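You operate a simulated robot arm through the tools that you are given. There is no shell and no other tool. Be economical: measure what you need, move in short steps, check, and stop when the job is done.

The job below is to be done with a simulated robot arm. You get a single attempt, and the scene is never put back.

TASK
Put the press block labelled "cork" from the top of the workbench on the test board there and the press block labelled "felt" on top of the yellow backing pad.

Only the result counts: the job must be done as asked and must still hold three seconds after the hand-in. Knocking over, shifting, dropping, spilling or breaking anything else fails it.

THE ROBOT
A 7-joint arm with a two-finger parallel gripper, fixed in place. Base frame: the origin is at the foot of the arm, x ahead of it, y to its left, z up; the work surface is at about z = 0. Units: cm, rad, N and s.
With the tool pointing down near the work surface it reaches from about 24 to 62 cm from the base axis. Its first joint turns from -1.152 to 1.152 rad. Payload 2.6 kg.
The tool frame sits at the grasp point between the pads (the TCP): z along the fingers, y along the line on which they close. The tips reach 3 cm beyond it. Largest opening 9.4 cm; finger width 2.8, thickness 1; the body of the gripper, 5 by 9.6 cm, starts 5.5 cm behind the TCP.
Orientation is that of the tool frame in the base frame, as [roll, pitch, yaw] about the fixed x, y, z axes, in that order (R = Rz(yaw) Ry(pitch) Rx(roll)). With the fingers straight down and closing along the base's y, the tool's x points along the base's -x, its y along +y and its z along -z.

THE INTERFACE
- The arm moves only by the tool jog_arm. Its argument "targets" is a list of rows, each a list of 5 numbers: the opening, from 0 (shut) to 1 (fully open), then the shift along the tool's x, y, z in units of 20 mm (1.0 is 20 mm), then the turn about the tool's z in units of 5 degrees (1.0 is 5 degrees). In form: [[grip, dx, dy, dz, twist], ...]. A call has 1 to 12 rows; each row shifts and turns the commanded pose from where the row before left it, along the tool's axes as they then stand. A call with a number of a shift or a turn outside -1 to 1 is refused whole. Rows are played at 5 a second. More than 5 cm and 0.15 rad between two rows, or a gripper value outside its range, and nothing of the call is played. Where a pose cannot be reached the arm comes as near as it can. A force on the tool above 40 N (or 10 N above the force at the start of the call, whichever is more), or a blocked arm, ends the call early, and 0.2 s more pass. The fingers move at their own pace (about 7.2 cm/s each) and stop on an object; they squeeze with about 30 N. The grip force told is the motor's: it shows also when the fingers shut on nothing. Time passes only in rows, and 0.2 s behind the last, so rows that do not move let the fingers close. The reply holds the time, the measured pose of the TCP, the force on the tool along the base axes, the opening and the grip force, in the units named above and with some noise, and new pictures: "views" is both (left out), scene, wrist or none.
- Cameras (640 x 400 px; columns grow to the right, rows downward): "scene" is fixed at [3.14, 42.79, 56.99]; the picture's right is [-0.81, -0.58, 0.00], its down [-0.30, 0.42, -0.86] and it looks along [0.50, -0.70, -0.52] (base axes); focal length 327 px, centre (320, 200). "wrist" rides on the gripper at [-3.7, 0, -5.8] in the tool frame; the picture's right is [0.00, -1.00, 0.00], its down [0.97, 0.00, -0.24] and it looks along [0.24, 0.00, 0.97] (tool axes); focal length 218 px, centre (320, 200).
- pixel_to_xyz(camera, pixels): for up to 12 pixels [column, row] of the newest picture of that camera ("zoom" is the newest enlarged one), the place [x, y, z] in the base frame of the surface seen there, good to about 0.2 cm. It takes no simulated time.
- close_up(camera, box): a new picture of the part [left, top, right, bottom] of that camera's present view, enlarged. It takes no simulated time.
- finish_job(): hands the job in; it is judged then, once.

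Keep the steps short. Do not move on a guess: measure, check each grasp and each placing, and mend mistakes. In all there are 60 turns and 120 pictures (those below and enlarged ones count). Leave the gripper open and the arm clear of the work at the hand-in unless told otherwise, and finish with a single line.

The tools are called after ">>>" as a command line: name --pt "numbers of a row" for each row, then --argument value for the rest, lists and objects as JSON in quotes. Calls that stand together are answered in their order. jog_arm: Moves the arm, as the interface text tells. Its arguments: {"type":"object","properties":{"targets":{"type":"array","items":{"type":"array","items":{"type":"number"}}},"views":{"type":"string","enum":["both","scene","wrist","none"]}},"required":["targets"]} The other tools are called the same way: pixel_to_xyz (camera, pixels) gives the place of the surface under pixels of a picture; close_up (camera, box) takes an enlarged picture of a part of a camera's view; finish_job () hands the job in.

At the start:

```text
time: 0.0
tcp_pos: [42.25, -5.59, 28.81]
tcp_rot: [-3.14, 0.0, 3.141]
wrist_force: [0.7, -0.2, 0.7]
opening: 9.4
grip_force: 0.1
```

scene: 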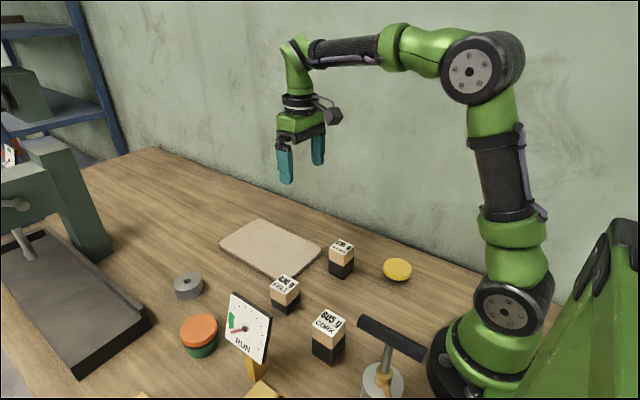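
wrist: 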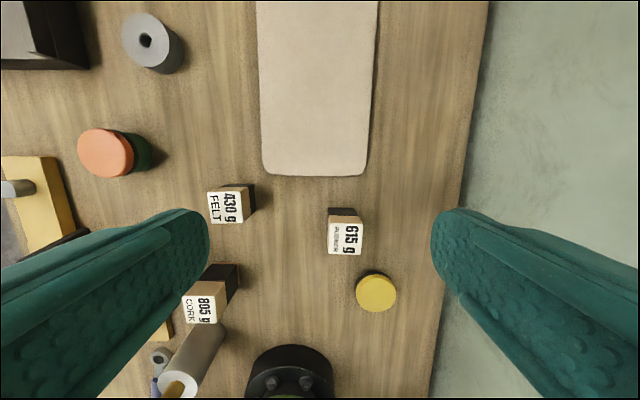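

I see three labelled blocks, a beige board, a yellow disc and a gauge sign. I'll enlarge both views and measure the positions.

>>> close_up --camera "scene" --box '[160, 200, 480, 400]'

>>> close_up --camera "wrist" --box '[140, 160, 460, 360]'

>>> pixel_to_xyz --camera "wrist" --pixels '[[225, 207], [345, 238], [200, 308], [375, 293], [315, 90], [268, 170], [362, 170], [105, 153], [265, 10], [370, 10], [300, 250], [30, 210]]'

>>> pixel_to_xyz --camera "scene" --pixels '[[397, 266], [397, 279], [327, 322], [285, 282], [342, 246], [250, 325], [390, 335], [382, 375], [260, 392], [198, 328], [188, 280], [270, 245]]'

```text
2.00 times, centred on (320, 300) of scene
```

zoom: 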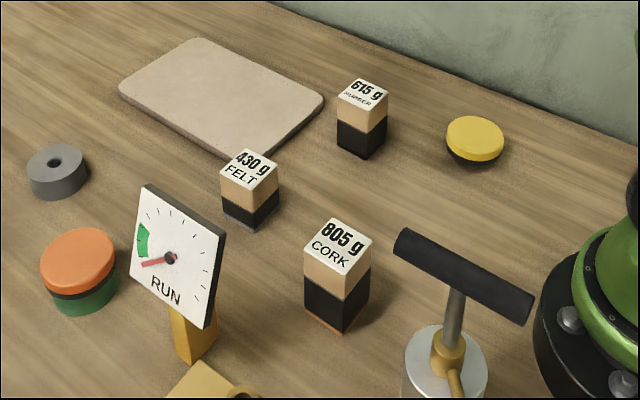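

```text
2.00 times, centred on (300, 260) of wrist
```

zoom: 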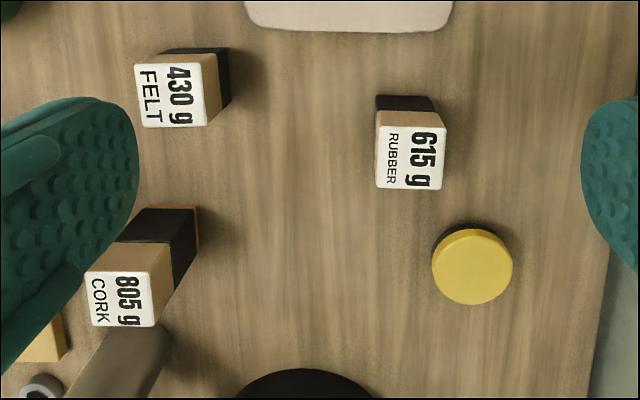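

```text
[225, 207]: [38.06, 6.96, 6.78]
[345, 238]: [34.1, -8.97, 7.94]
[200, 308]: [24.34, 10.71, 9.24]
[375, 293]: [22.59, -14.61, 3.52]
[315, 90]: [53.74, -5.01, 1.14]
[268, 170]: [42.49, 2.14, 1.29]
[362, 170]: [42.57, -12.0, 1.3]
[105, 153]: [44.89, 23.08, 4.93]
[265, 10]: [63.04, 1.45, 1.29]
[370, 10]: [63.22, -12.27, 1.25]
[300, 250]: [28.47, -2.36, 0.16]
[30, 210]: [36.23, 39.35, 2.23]
```

```text
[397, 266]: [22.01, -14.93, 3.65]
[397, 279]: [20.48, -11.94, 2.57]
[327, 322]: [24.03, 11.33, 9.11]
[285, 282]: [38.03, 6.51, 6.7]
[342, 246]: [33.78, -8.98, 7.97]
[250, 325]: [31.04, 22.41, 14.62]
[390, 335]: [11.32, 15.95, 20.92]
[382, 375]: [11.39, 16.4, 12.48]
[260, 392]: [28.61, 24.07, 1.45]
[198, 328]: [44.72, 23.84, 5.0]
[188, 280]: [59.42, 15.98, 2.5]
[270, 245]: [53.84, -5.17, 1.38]
```

The blocks' tops are visible. I'll measure their top corners (enlarged wrist view) and the disc's rim.

>>> pixel_to_xyz --camera "zoom" --pixels '[[90, 275], [149, 273], [153, 323], [95, 325], [139, 68], [198, 66], [204, 122], [145, 125], [435, 265], [510, 265], [472, 232], [472, 301]]'

>>> close_up --camera "scene" --box '[280, 290, 440, 390]'

>>> close_up --camera "scene" --box '[0, 90, 160, 190]'

```text
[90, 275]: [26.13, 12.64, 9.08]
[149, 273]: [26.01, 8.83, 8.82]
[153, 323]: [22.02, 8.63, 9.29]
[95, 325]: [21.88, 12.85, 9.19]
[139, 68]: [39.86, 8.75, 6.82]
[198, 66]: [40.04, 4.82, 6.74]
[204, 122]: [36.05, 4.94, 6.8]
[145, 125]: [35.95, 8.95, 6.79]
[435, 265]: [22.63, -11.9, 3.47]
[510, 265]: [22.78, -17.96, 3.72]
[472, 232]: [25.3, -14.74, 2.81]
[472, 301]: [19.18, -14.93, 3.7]
```

```text
4.00 times, centred on (360, 340) of scene
```

zoom: 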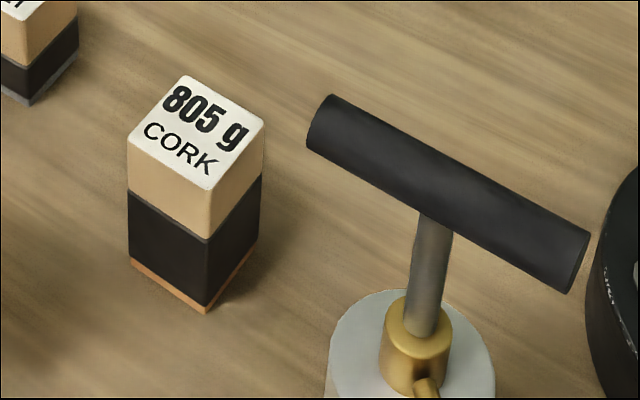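

```text
4.00 times, centred on (80, 140) of scene
```

zoom: 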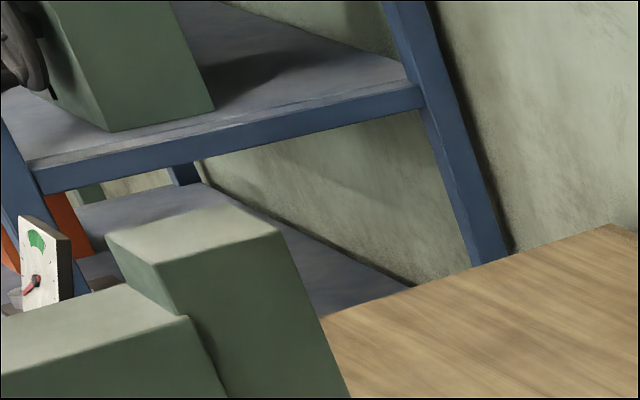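

Cork centre is about (24.0, 10.75), top 9.1. Felt is about (38.0, 6.9), top 6.8. The yellow pad is about (22.4, -14.9), top 3.65. All are aligned with the base axes. Before moving, I'll check how far the T-handle and gauge extend.

>>> pixel_to_xyz --camera "scene" --pixels '[[361, 323], [359, 328], [420, 352], [400, 330], [268, 340], [230, 298], [264, 310], [333, 357], [312, 340], [480, 322]]'

>>> jog_arm --pt "1 0.9125 0.817 0 0" --pt "1 0.9125 0.817 0 0" --pt "1 0.9125 0.817 0 0" --pt "1 0.9125 0.817 0 0" --pt "1 0.9125 0.817 0 0" --pt "1 0.9125 0.817 0 0" --pt "1 0.9125 0.817 0 0" --pt "1 0.9125 0.817 0 0" --pt "1 0.9125 0.817 0 0" --pt "1 0.9125 0.817 0 0" --pt "1 0 0 0 0" --pt "1 0 0 0 0"

```text
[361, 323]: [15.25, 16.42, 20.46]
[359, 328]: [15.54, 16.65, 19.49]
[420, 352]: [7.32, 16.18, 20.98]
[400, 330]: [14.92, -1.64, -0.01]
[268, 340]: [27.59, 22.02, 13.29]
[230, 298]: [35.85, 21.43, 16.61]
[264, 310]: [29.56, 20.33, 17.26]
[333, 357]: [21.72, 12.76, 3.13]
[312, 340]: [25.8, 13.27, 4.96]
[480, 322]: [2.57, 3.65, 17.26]
```

```text
time: 2.6
tcp_pos: [24.05, 10.64, 28.81]
tcp_rot: [3.14, -0.001, 3.141]
wrist_force: [-0.4, 0.0, 0.2]
opening: 9.41
grip_force: 0.0
```

scene: 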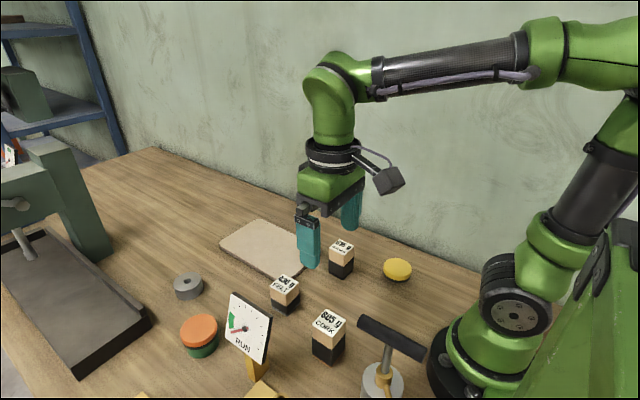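
wrist: 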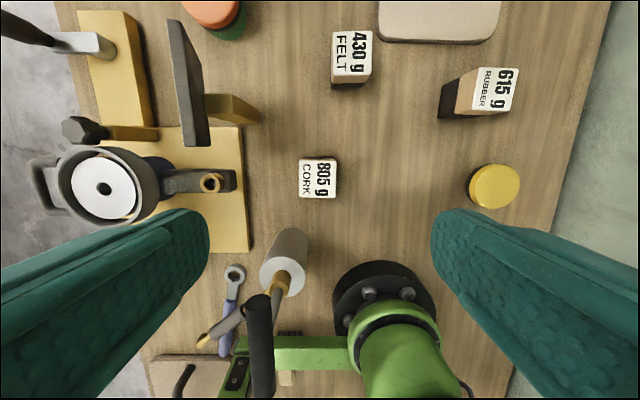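

The arm is above cork. I'll remeasure its top here (wrist corners near (300,160), (336,160), (335,197), (300,197)) before going down.

>>> pixel_to_xyz --camera "wrist" --pixels '[[301, 161], [335, 161], [335, 196], [301, 196], [493, 186], [340, 60], [350, 32], [186, 30], [205, 140], [468, 186], [518, 186], [493, 166]]'

>>> jog_arm --pt "1 0 0.05 0.95 0" --pt "1 0 0 0.95 0" --pt "1 0 0 0.95 0" --pt "1 0 0 0.95 0" --pt "1 0 0 0.95 0" --pt "1 0 0 0.95 0" --pt "1 0 0 0.7 0" --pt "1 0 0 0 0"

```text
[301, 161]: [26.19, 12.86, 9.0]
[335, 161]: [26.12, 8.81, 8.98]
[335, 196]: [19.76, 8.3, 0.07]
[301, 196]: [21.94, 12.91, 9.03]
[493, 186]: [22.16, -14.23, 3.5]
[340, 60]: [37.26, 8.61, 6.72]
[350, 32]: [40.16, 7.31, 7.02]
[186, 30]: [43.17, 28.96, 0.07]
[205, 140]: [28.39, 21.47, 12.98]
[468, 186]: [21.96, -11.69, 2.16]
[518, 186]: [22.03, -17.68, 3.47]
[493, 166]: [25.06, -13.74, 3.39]
```

```text
time: 4.4
tcp_pos: [24.12, 10.86, 16.16]
tcp_rot: [-3.141, 0.0, -3.141]
wrist_force: [-0.3, 0.1, 0.5]
opening: 9.4
grip_force: 0.1
```

scene: 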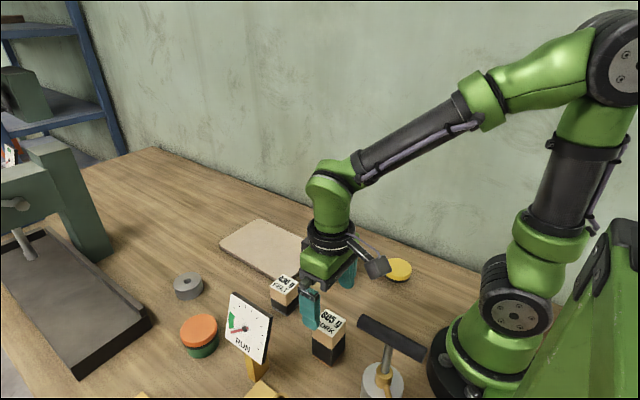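
wrist: 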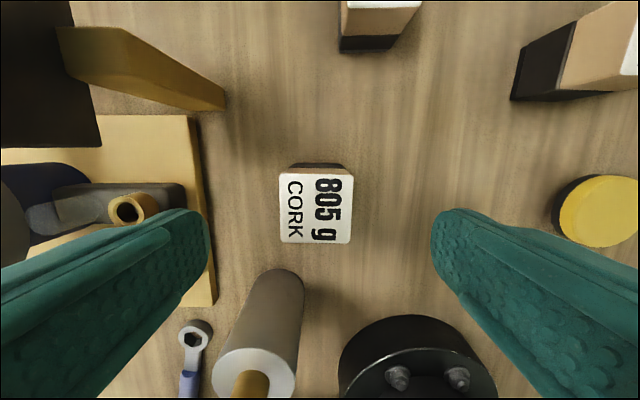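

Cork is centred between the fingers. To the left is a gold tube at (128,207) and a yellow plate. I'll check their clearance from the left finger.

>>> pixel_to_xyz --camera "wrist" --pixels '[[128, 207], [148, 195], [183, 200], [207, 230], [210, 295], [280, 175], [352, 177], [350, 241], [281, 241], [300, 290], [224, 100]]'

```text
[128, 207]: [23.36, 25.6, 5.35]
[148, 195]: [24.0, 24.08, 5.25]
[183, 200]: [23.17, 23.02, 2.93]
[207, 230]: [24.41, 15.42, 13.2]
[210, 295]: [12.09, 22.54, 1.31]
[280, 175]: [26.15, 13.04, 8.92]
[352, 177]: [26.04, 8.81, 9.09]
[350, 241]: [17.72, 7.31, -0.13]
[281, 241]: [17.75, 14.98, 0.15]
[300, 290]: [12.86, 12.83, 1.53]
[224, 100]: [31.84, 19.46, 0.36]
```

There is clearance: the nearest obstacle is at y≈22.5 and the finger reaches y≈16.6. I'll go down to TCP z≈6.8 and close.

>>> jog_arm --pt "1 0 0 0.8 0" --pt "1 0 0 0.8 0" --pt "1 0 0 0.8 0" --pt "1 0 0 0.8 0" --pt "1 0 0 0.8 0" --pt "1 0 0 0.68 0" --pt "1 0 0 0 0" --pt "0 0 0 0 0" --pt "0 0 0 0 0" --pt "0 0 0 0 0" --pt "0 0 0 0 0"

```text
time: 6.8
tcp_pos: [24.13, 10.7, 6.72]
tcp_rot: [3.141, 0.002, 3.141]
wrist_force: [-0.9, 6.7, 0.0]
opening: 4.96
grip_force: 30.2
```

scene: 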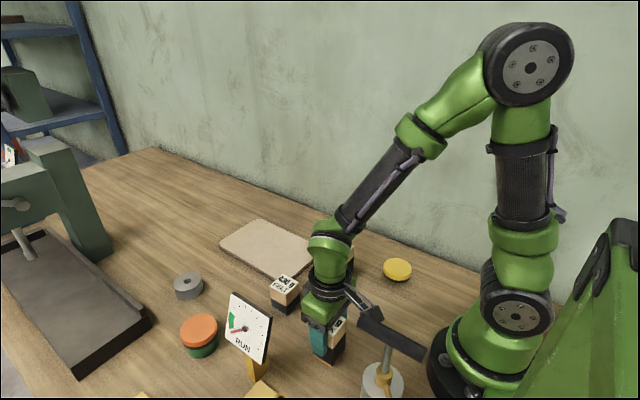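
wrist: 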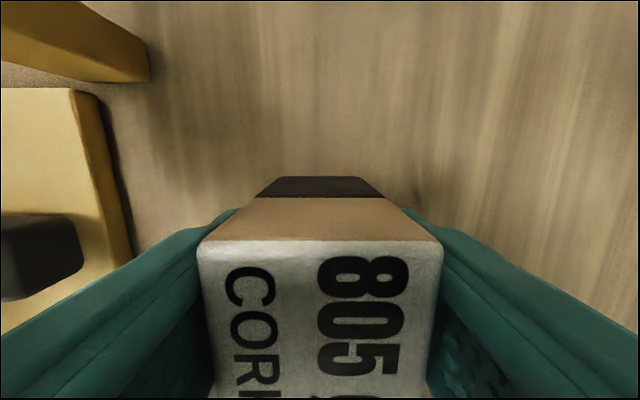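

The grip is at opening 4.96 and 30 N. I'll lift a little and check the weight.

>>> jog_arm --pt "0 0 0 -0.5 0" --pt "0 0 0 -0.7 0" --pt "0 0 0 -0.8 0" --pt "0 0 0 0 0" --pt "0 0 0 0 0"

```text
time: 8.0
tcp_pos: [23.96, 10.71, 10.65]
tcp_rot: [3.141, -0.001, -3.141]
wrist_force: [-0.7, -0.1, -15.4]
opening: 4.93
grip_force: 29.7
```

scene: 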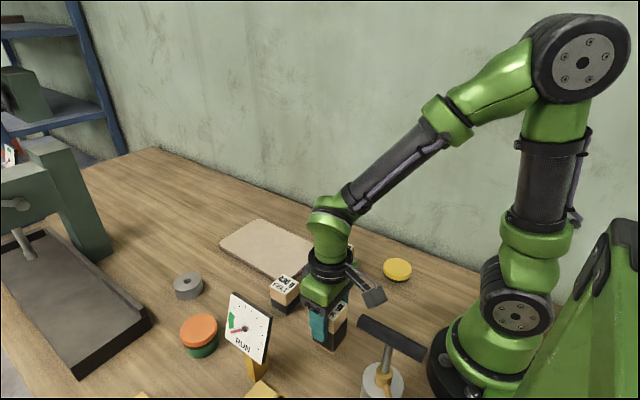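
wrist: 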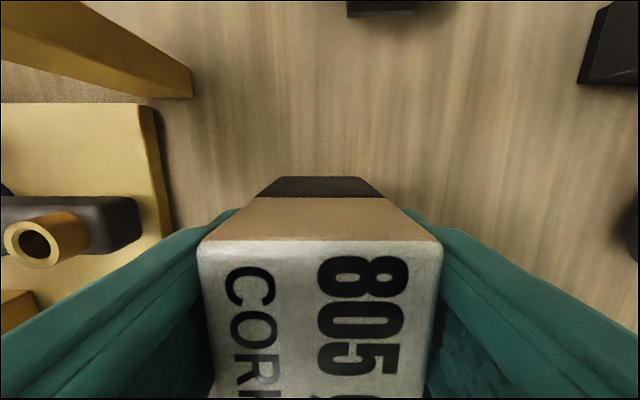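

Cork is held and clear of the bench, with no slip. I'll raise it to z≈19.6, then carry it toward the board.

>>> jog_arm --pt "0 0 0 -0.9 0" --pt "0 0 0 -0.9 0" --pt "0 0 0 -0.9 0" --pt "0 0 0 -0.9 0" --pt "0 0 0 -0.9 0" --pt "0 -0.5 -0.3 0 0" --pt "0 -0.9 -0.54 0 0" --pt "0 -0.9 -0.54 0 0" --pt "0 -0.9 -0.54 0 0" --pt "0 -0.9 -0.54 0 0" --pt "0 -0.9 -0.54 0 0" --pt "0 -0.9 -0.54 0 0" --views "none"

>>> jog_arm --pt "0 -0.9 -0.54 0 0" --pt "0 -0.9 -0.54 0 0" --pt "0 -0.9 -0.54 0 0" --pt "0 -0.9 -0.54 0 0" --pt "0 -0.9 -0.54 0 0" --pt "0 -0.9 -0.54 0 0" --pt "0 -0.9 -0.54 0 0" --pt "0 -0.6 -0.36 0 0" --pt "0 0 0 0 0" --pt "0 0 0 0 0"

```text
time: 10.6
tcp_pos: [35.96, 3.71, 19.69]
tcp_rot: [-3.14, 0.0, 3.141]
wrist_force: [1.0, 1.0, -14.9]
opening: 4.93
grip_force: 29.8
```

```text
time: 12.8
tcp_pos: [49.79, -4.66, 19.65]
tcp_rot: [-3.141, 0.0, 3.141]
wrist_force: [0.2, -0.5, -15.3]
opening: 4.93
grip_force: 30.4
```

scene: 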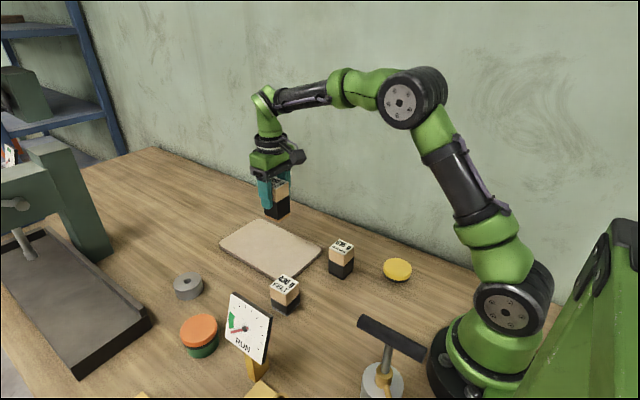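
wrist: 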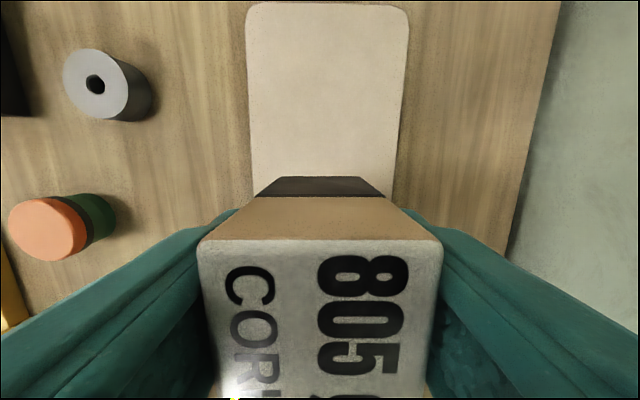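

Cork is over the board. I'll shift to about (52, -5) and lower to just above contact (contact expected at TCP z≈8.05).

>>> jog_arm --pt "0 -0.6 -0.1 0 0" --pt "0 -0.5 -0.07 0 0" --pt "0 0 0 0.8 0" --pt "0 0 0 0.9 0" --pt "0 0 0 0.9 0" --pt "0 0 0 0.9 0" --pt "0 0 0 0.9 0" --pt "0 0 0 0.6 0" --pt "0 0 0 0.4 0" --pt "0 0 0 0.1 0" --pt "0 0 0 0 0"

```text
time: 15.2
tcp_pos: [51.77, -4.95, 8.69]
tcp_rot: [3.141, -0.001, 3.141]
wrist_force: [0.0, 0.0, -14.9]
opening: 4.92
grip_force: 29.8
```

scene: 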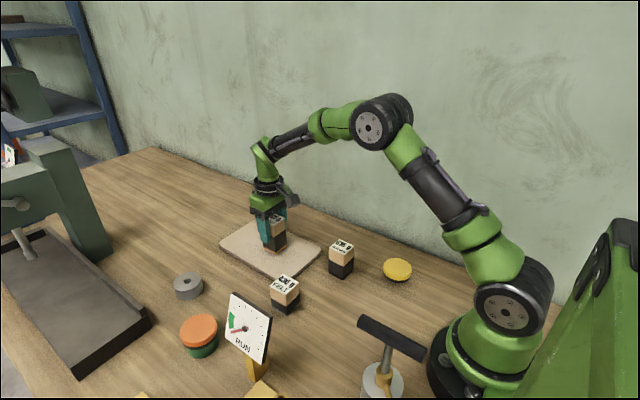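
wrist: 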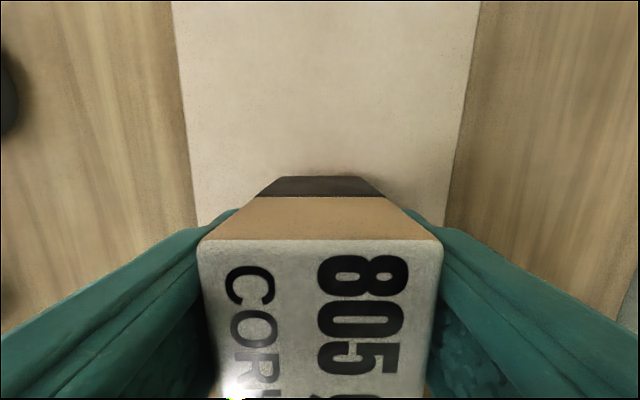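

There is still free air under cork, as the force is unchanged at -15 N. I'll lower in 1 mm steps to find contact.

>>> jog_arm --pt "0 0 0 0.1 0" --pt "0 0 0 0.1 0" --pt "0 0 0 0.05 0" --pt "0 0 0 0.05 0" --pt "0 0 0 0 0" --views "none"

```text
time: 16.4
tcp_pos: [51.93, -4.88, 8.07]
tcp_rot: [-3.141, 0.001, -3.141]
wrist_force: [-0.4, 0.2, -15.6]
opening: 4.94
grip_force: 29.8
```

>>> jog_arm --pt "0 0 0 0.04 0" --pt "0 0 0 0 0" --views "none"

>>> jog_arm --pt "0 0 0 0.04 0" --pt "0 0 0 0 0" --views "wrist"

```text
time: 17.0
tcp_pos: [52.05, -4.94, 8.09]
tcp_rot: [3.141, -0.001, -3.14]
wrist_force: [-0.7, 0.7, -11.8]
opening: 4.92
grip_force: 30.3
```

```text
time: 17.6
tcp_pos: [52.04, -4.93, 8.01]
tcp_rot: [3.141, 0.001, 3.14]
wrist_force: [-7.0, -0.3, 0.8]
opening: 4.97
grip_force: 29.6
```

wrist: 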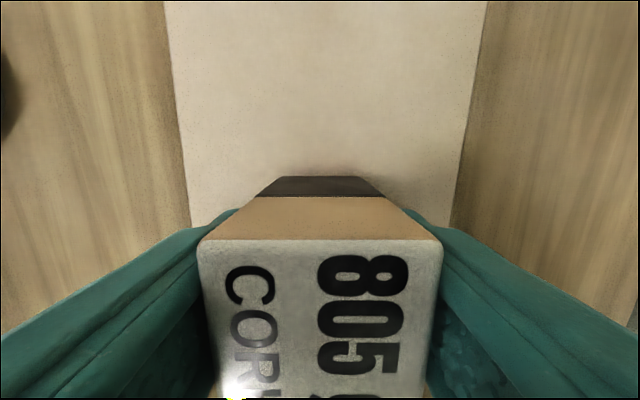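

The weight is taken (force 0.8 N). I'll open and wait, then rise straight up.

>>> jog_arm --pt "0.65 0 0 0 0" --pt "0.75 0 0 0 0" --pt "0.75 0 0 0 0" --pt "0.75 0 0 -0.5 0" --pt "0.75 0 0 -0.9 0" --pt "0.75 0 0 -0.9 0" --pt "0.75 0 0 -0.9 0" --pt "0.75 0 0 -0.9 0" --pt "0.75 0 0 -0.9 0" --pt "0.75 0 0 0 0"

```text
time: 19.8
tcp_pos: [51.99, -4.91, 17.98]
tcp_rot: [3.141, 0.0, 3.141]
wrist_force: [-0.1, 0.0, 0.1]
opening: 7.06
grip_force: 0.0
```

scene: 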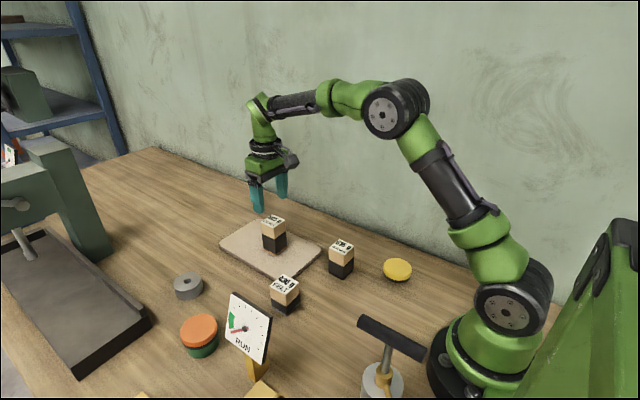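
wrist: 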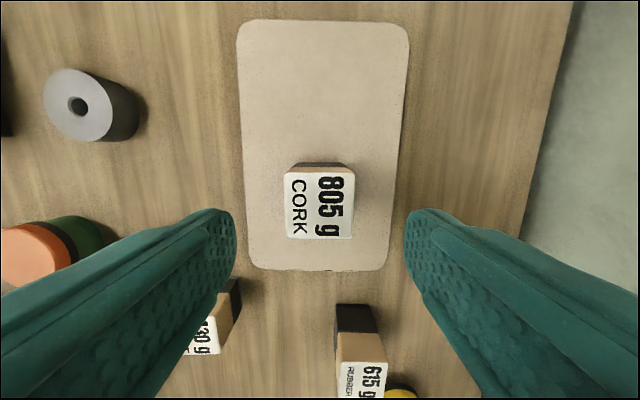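

Cork stands on the board. I'll check its sole is still there, and move above felt (38.0, 6.9).

>>> close_up --camera "scene" --box '[210, 190, 370, 290]'

>>> jog_arm --pt "1 0.875 0.7375 0 0" --pt "1 0.875 0.7375 0 0" --pt "1 0.875 0.7375 0 0" --pt "1 0.875 0.7375 0 0" --pt "1 0.875 0.7375 0 0" --pt "1 0.875 0.7375 0 0" --pt "1 0.875 0.7375 0 0" --pt "1 0.875 0.7375 0 0" --pt "1 0 0 0 0" --pt "1 0 0 0 0"

```text
4.00 times, centred on (290, 240) of scene
```

zoom: 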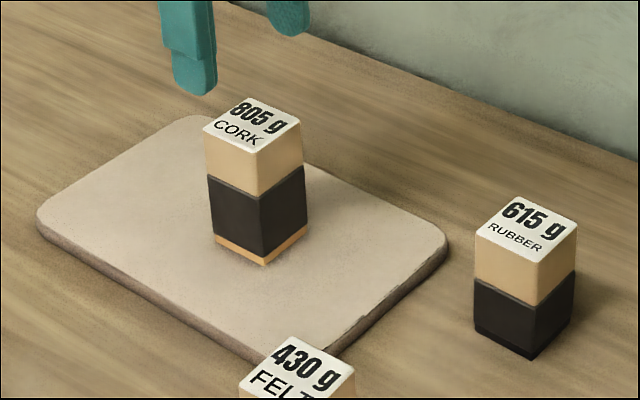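

```text
time: 22.0
tcp_pos: [37.98, 7.01, 18.01]
tcp_rot: [3.141, 0.0, 3.141]
wrist_force: [0.4, 0.3, -0.2]
opening: 9.4
grip_force: 0.0
```

scene: 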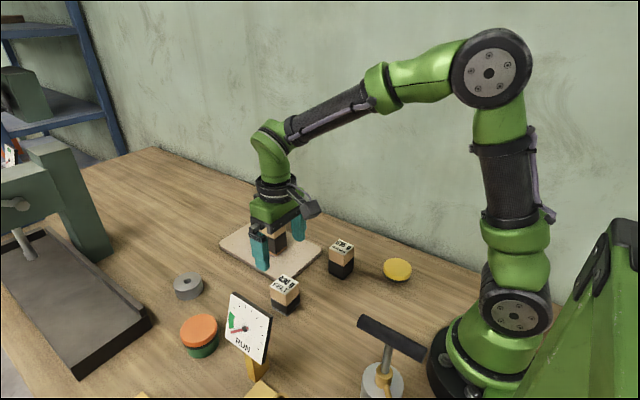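
wrist: 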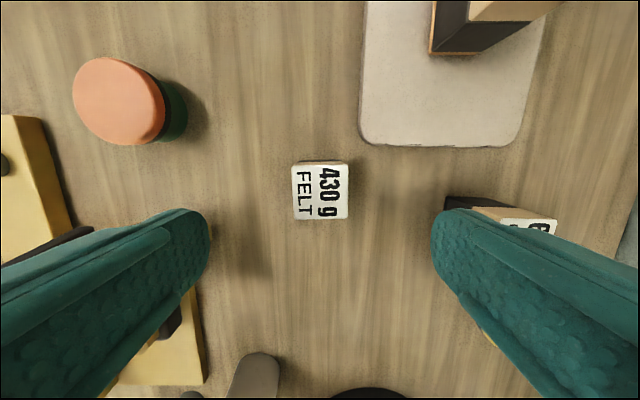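

Felt is centred and aligned. I'll go down to TCP z≈4.6 and close.

>>> jog_arm --pt "1 0 0 0.9 0" --pt "1 0 0 0.9 0" --pt "1 0 0 0.9 0" --pt "1 0 0 0.9 0" --pt "1 0 0 0.9 0" --pt "1 0 0 0.9 0" --pt "1 0 0 0.8 0" --pt "1 0 0 0.5 0" --pt "0 0 0 0 0" --pt "0 0 0 0 0" --pt "0 0 0 0 0" --pt "0 0 0 0 0"

>>> jog_arm --pt "0 0 0 -0.4 0" --pt "0 0 0 -0.6 0" --pt "0 0 0 -0.5 0" --pt "0 0 0 0 0" --pt "0 0 0 0 0"

```text
time: 24.6
tcp_pos: [37.87, 7.02, 4.57]
tcp_rot: [3.141, 0.0, -3.141]
wrist_force: [0.6, 2.8, -0.5]
opening: 4.93
grip_force: 30.2
```

scene: 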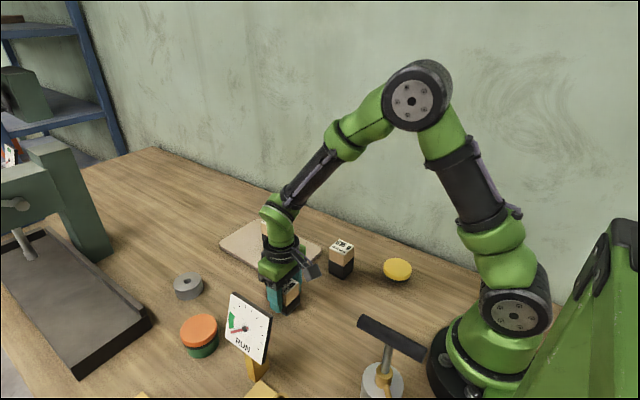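
wrist: 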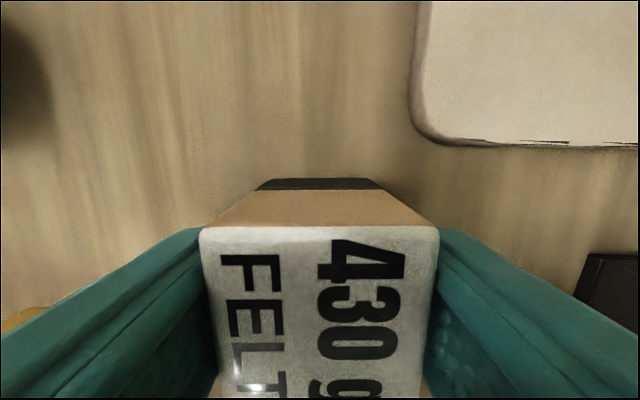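

```text
time: 25.8
tcp_pos: [37.94, 7.04, 7.53]
tcp_rot: [3.141, 0.0, -3.141]
wrist_force: [0.9, -0.4, -7.9]
opening: 4.96
grip_force: 30.2
```

scene: 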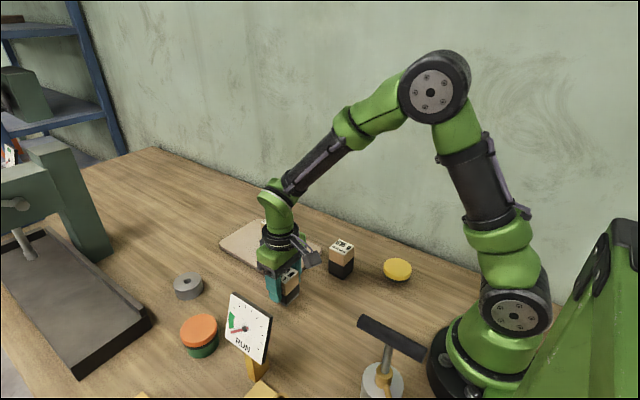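
wrist: 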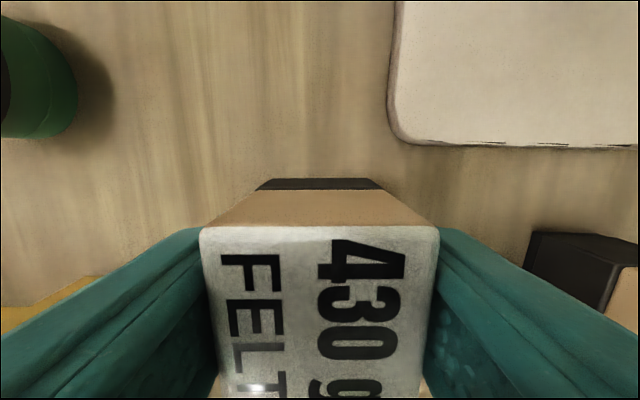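

Felt is held (-7.9 N). I'll lift to z≈18 and carry it toward the yellow pad.

>>> jog_arm --pt "0 0 0 -0.875 0" --pt "0 0 0 -0.875 0" --pt "0 0 0 -0.875 0" --pt "0 0 0 -0.875 0" --pt "0 0 0 -0.875 0" --pt "0 0 0 -0.875 0" --pt "0 0.3 -0.42 0 0" --pt "0 0.6 -0.84 0 0" --pt "0 0.6 -0.84 0 0" --pt "0 0.6 -0.84 0 0" --pt "0 0.6 -0.84 0 0" --pt "0 0.6 -0.84 0 0" --views "none"

>>> jog_arm --pt "0 0.6 -0.84 0 0" --pt "0 0.6 -0.84 0 0" --pt "0 0.6 -0.84 0 0" --pt "0 0.6 -0.84 0 0" --pt "0 0.6 -0.84 0 0" --pt "0 0 0 0 0" --pt "0 0 0 0 0"

```text
time: 28.4
tcp_pos: [31.37, -2.35, 18.13]
tcp_rot: [-3.141, -0.001, -3.141]
wrist_force: [-0.1, -0.5, -7.6]
opening: 4.94
grip_force: 30.0
```

```text
time: 30.0
tcp_pos: [25.3, -10.71, 18.09]
tcp_rot: [3.141, 0.001, -3.14]
wrist_force: [0.3, 0.6, -7.1]
opening: 4.94
grip_force: 30.4
```

scene: 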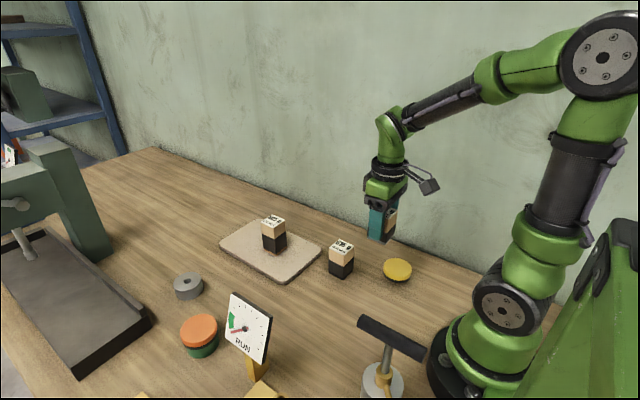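
wrist: 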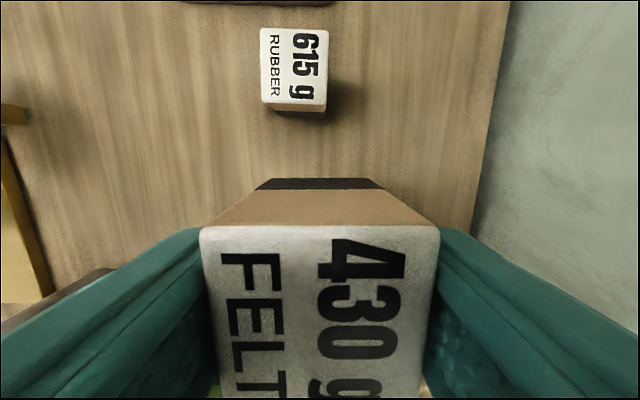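

I'll enlarge the pad in the scene view to pin down its centre.

>>> close_up --camera "scene" --box '[365, 245, 429, 285]'

```text
10.00 times, centred on (397, 265) of scene
```

zoom: 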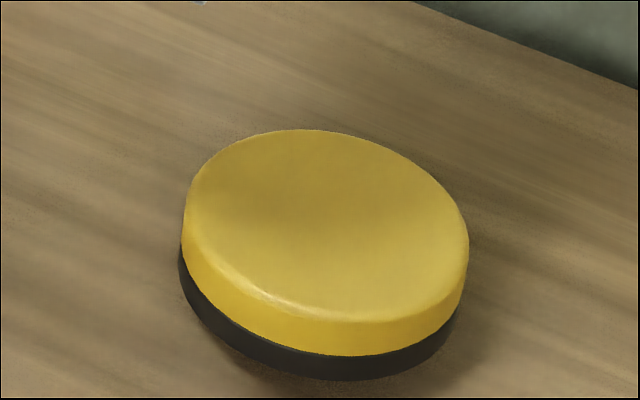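

>>> pixel_to_xyz --camera "zoom" --pixels '[[192, 190], [463, 240], [310, 135], [345, 320], [240, 150], [420, 305], [420, 170], [230, 275], [327, 226], [180, 255], [458, 320], [340, 355]]'

```text
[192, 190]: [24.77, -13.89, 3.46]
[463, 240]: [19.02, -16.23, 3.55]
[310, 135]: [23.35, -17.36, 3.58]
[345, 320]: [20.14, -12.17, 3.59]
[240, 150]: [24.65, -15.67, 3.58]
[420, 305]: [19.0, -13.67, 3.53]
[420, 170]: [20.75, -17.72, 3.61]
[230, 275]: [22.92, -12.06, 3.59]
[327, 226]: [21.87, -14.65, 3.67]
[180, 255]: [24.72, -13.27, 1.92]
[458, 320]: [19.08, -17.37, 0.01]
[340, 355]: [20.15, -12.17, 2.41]
```

The pad centre is (21.85, -14.85), radius 3, top 3.6. I'll move above it and lower to z≈9 (contact expected near 8.2).

>>> jog_arm --pt "0 0.575 -0.69 0 0" --pt "0 0.575 -0.69 0 0" --pt "0 0.575 -0.69 0 0" --pt "0 0 0 0 0" --pt "0 0 0 0.8 0" --pt "0 0 0 0.8 0" --pt "0 0 0 0.8 0" --pt "0 0 0 0.8 0" --pt "0 0 0 0.7 0" --pt "0 0 0 0.4 0" --pt "0 0 0 0.2 0" --pt "0 0 0 0 0"

>>> close_up --camera "scene" --box '[341, 215, 453, 285]'

```text
time: 32.6
tcp_pos: [21.88, -14.84, 9.06]
tcp_rot: [3.141, -0.002, 3.141]
wrist_force: [-0.9, -0.1, -7.8]
opening: 4.92
grip_force: 29.8
```

scene: 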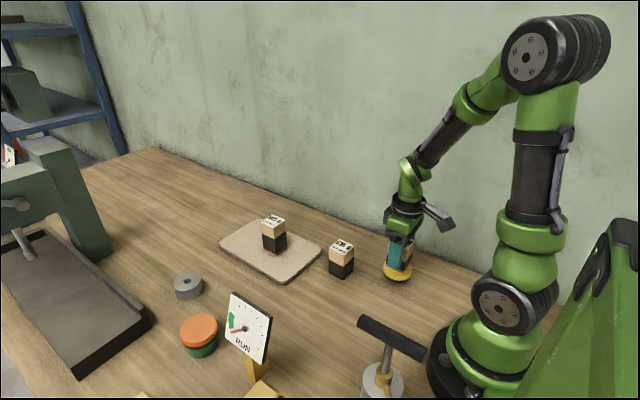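
wrist: 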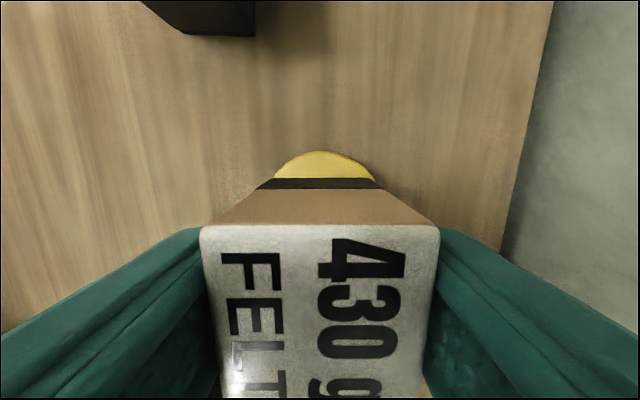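

```text
5.71 times, centred on (397, 250) of scene
```

zoom: 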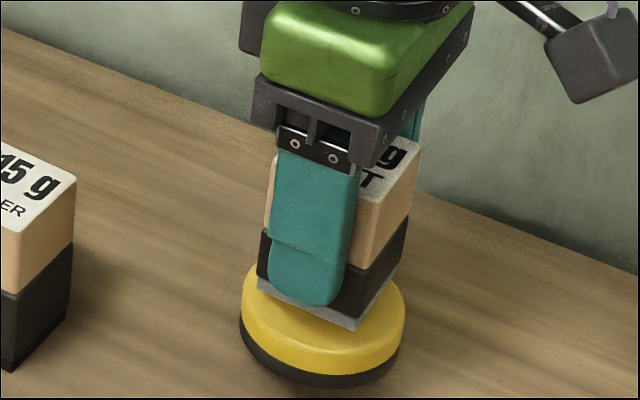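

Felt is centred just over the pad. I'll lower it in small steps until contact.

>>> jog_arm --pt "0 0 0 0.12 0" --pt "0 0 0 0.12 0" --pt "0 0 0 0.08 0" --pt "0 0 0 0.05 0" --pt "0 0 0 0 0" --views "none"

```text
time: 33.8
tcp_pos: [21.86, -14.74, 8.31]
tcp_rot: [3.14, 0.0, 3.141]
wrist_force: [0.1, 0.4, -8.5]
opening: 4.96
grip_force: 29.9
```

>>> jog_arm --pt "0 0 0 0.04 0" --pt "0 0 0 0 0" --views "none"

>>> jog_arm --pt "0 0 0 0.04 0" --pt "0 0 0 0 0" --views "none"

```text
time: 34.4
tcp_pos: [21.93, -14.84, 8.23]
tcp_rot: [3.141, -0.001, -3.141]
wrist_force: [-0.4, -0.1, -8.2]
opening: 4.94
grip_force: 30.2
```

```text
time: 35.0
tcp_pos: [21.92, -14.92, 8.12]
tcp_rot: [3.141, -0.001, -3.14]
wrist_force: [-1.0, 0.3, -4.3]
opening: 4.94
grip_force: 30.3
```

Contact has begun (-4.3 N). I'll go down one more small step.

>>> jog_arm --pt "0 0 0 0.03 0" --pt "0 0 0 0 0"

```text
time: 35.6
tcp_pos: [21.92, -14.83, 8.08]
tcp_rot: [3.141, 0.001, -3.141]
wrist_force: [-3.5, 2.2, 10.6]
opening: 4.92
grip_force: 29.8
```

scene: 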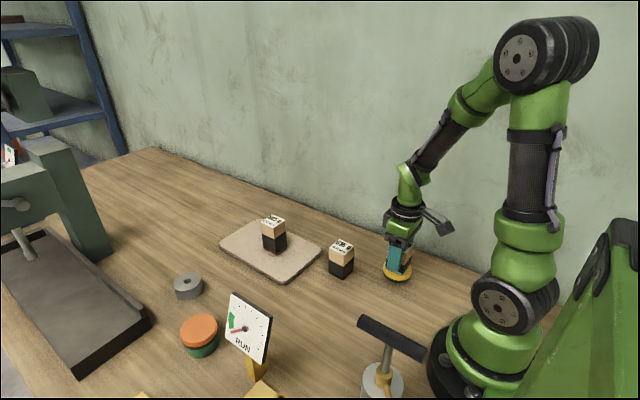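
wrist: 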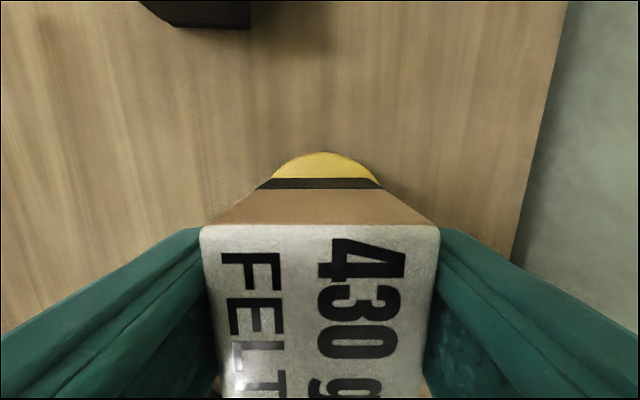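

Felt is seated. I'll ease back half a millimetre, open, and rise straight up.

>>> jog_arm --pt "0 0 0 -0.02 0" --pt "0.65 0 0 0 0" --pt "0.75 0 0 0 0" --pt "0.75 0 0 0 0" --pt "0.75 0 0 -0.5 0" --pt "0.75 0 0 -0.9 0" --pt "0.75 0 0 -0.9 0" --pt "0.75 0 0 -0.9 0" --pt "0.75 0 0 -0.9 0" --pt "0.75 0 0 -0.9 0" --pt "1 0 0 -0.9 0" --pt "1 0 0 0 0"

>>> close_up --camera "scene" --box '[200, 195, 440, 345]'

```text
time: 38.2
tcp_pos: [21.99, -14.83, 20.04]
tcp_rot: [-3.141, 0.002, 3.14]
wrist_force: [-0.4, 0.8, -0.4]
opening: 9.41
grip_force: 0.0
```

scene: 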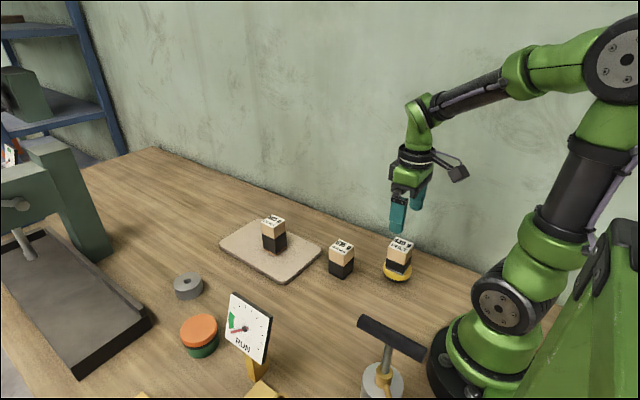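
wrist: 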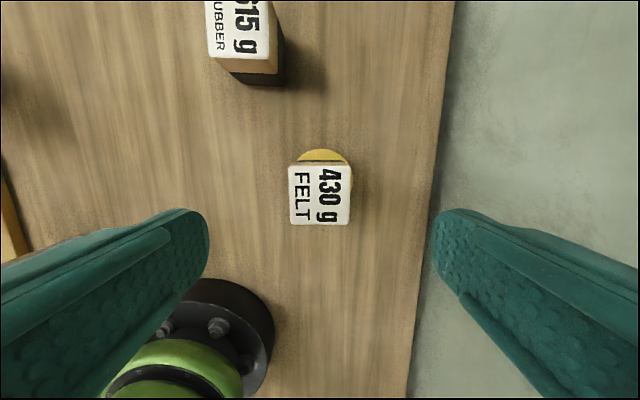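

```text
2.67 times, centred on (320, 270) of scene
```

zoom: 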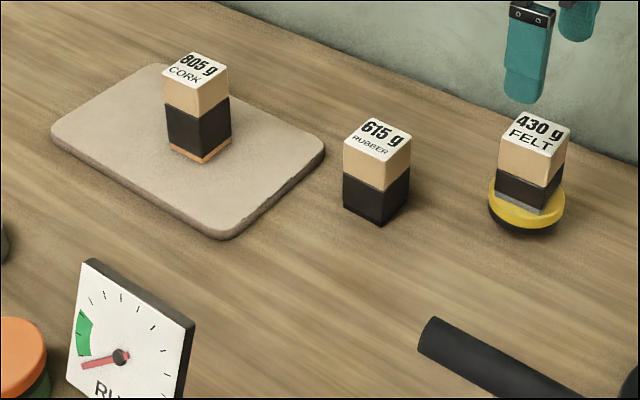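

Both blocks stand upright where asked, nothing else has moved, and the gripper is open and clear. I'm handing in.

>>> finish_job

```text
The job is handed in.
```

The "cork" block is on the test board and the "felt" block is on top of the yellow backing pad; the job has been handed in.
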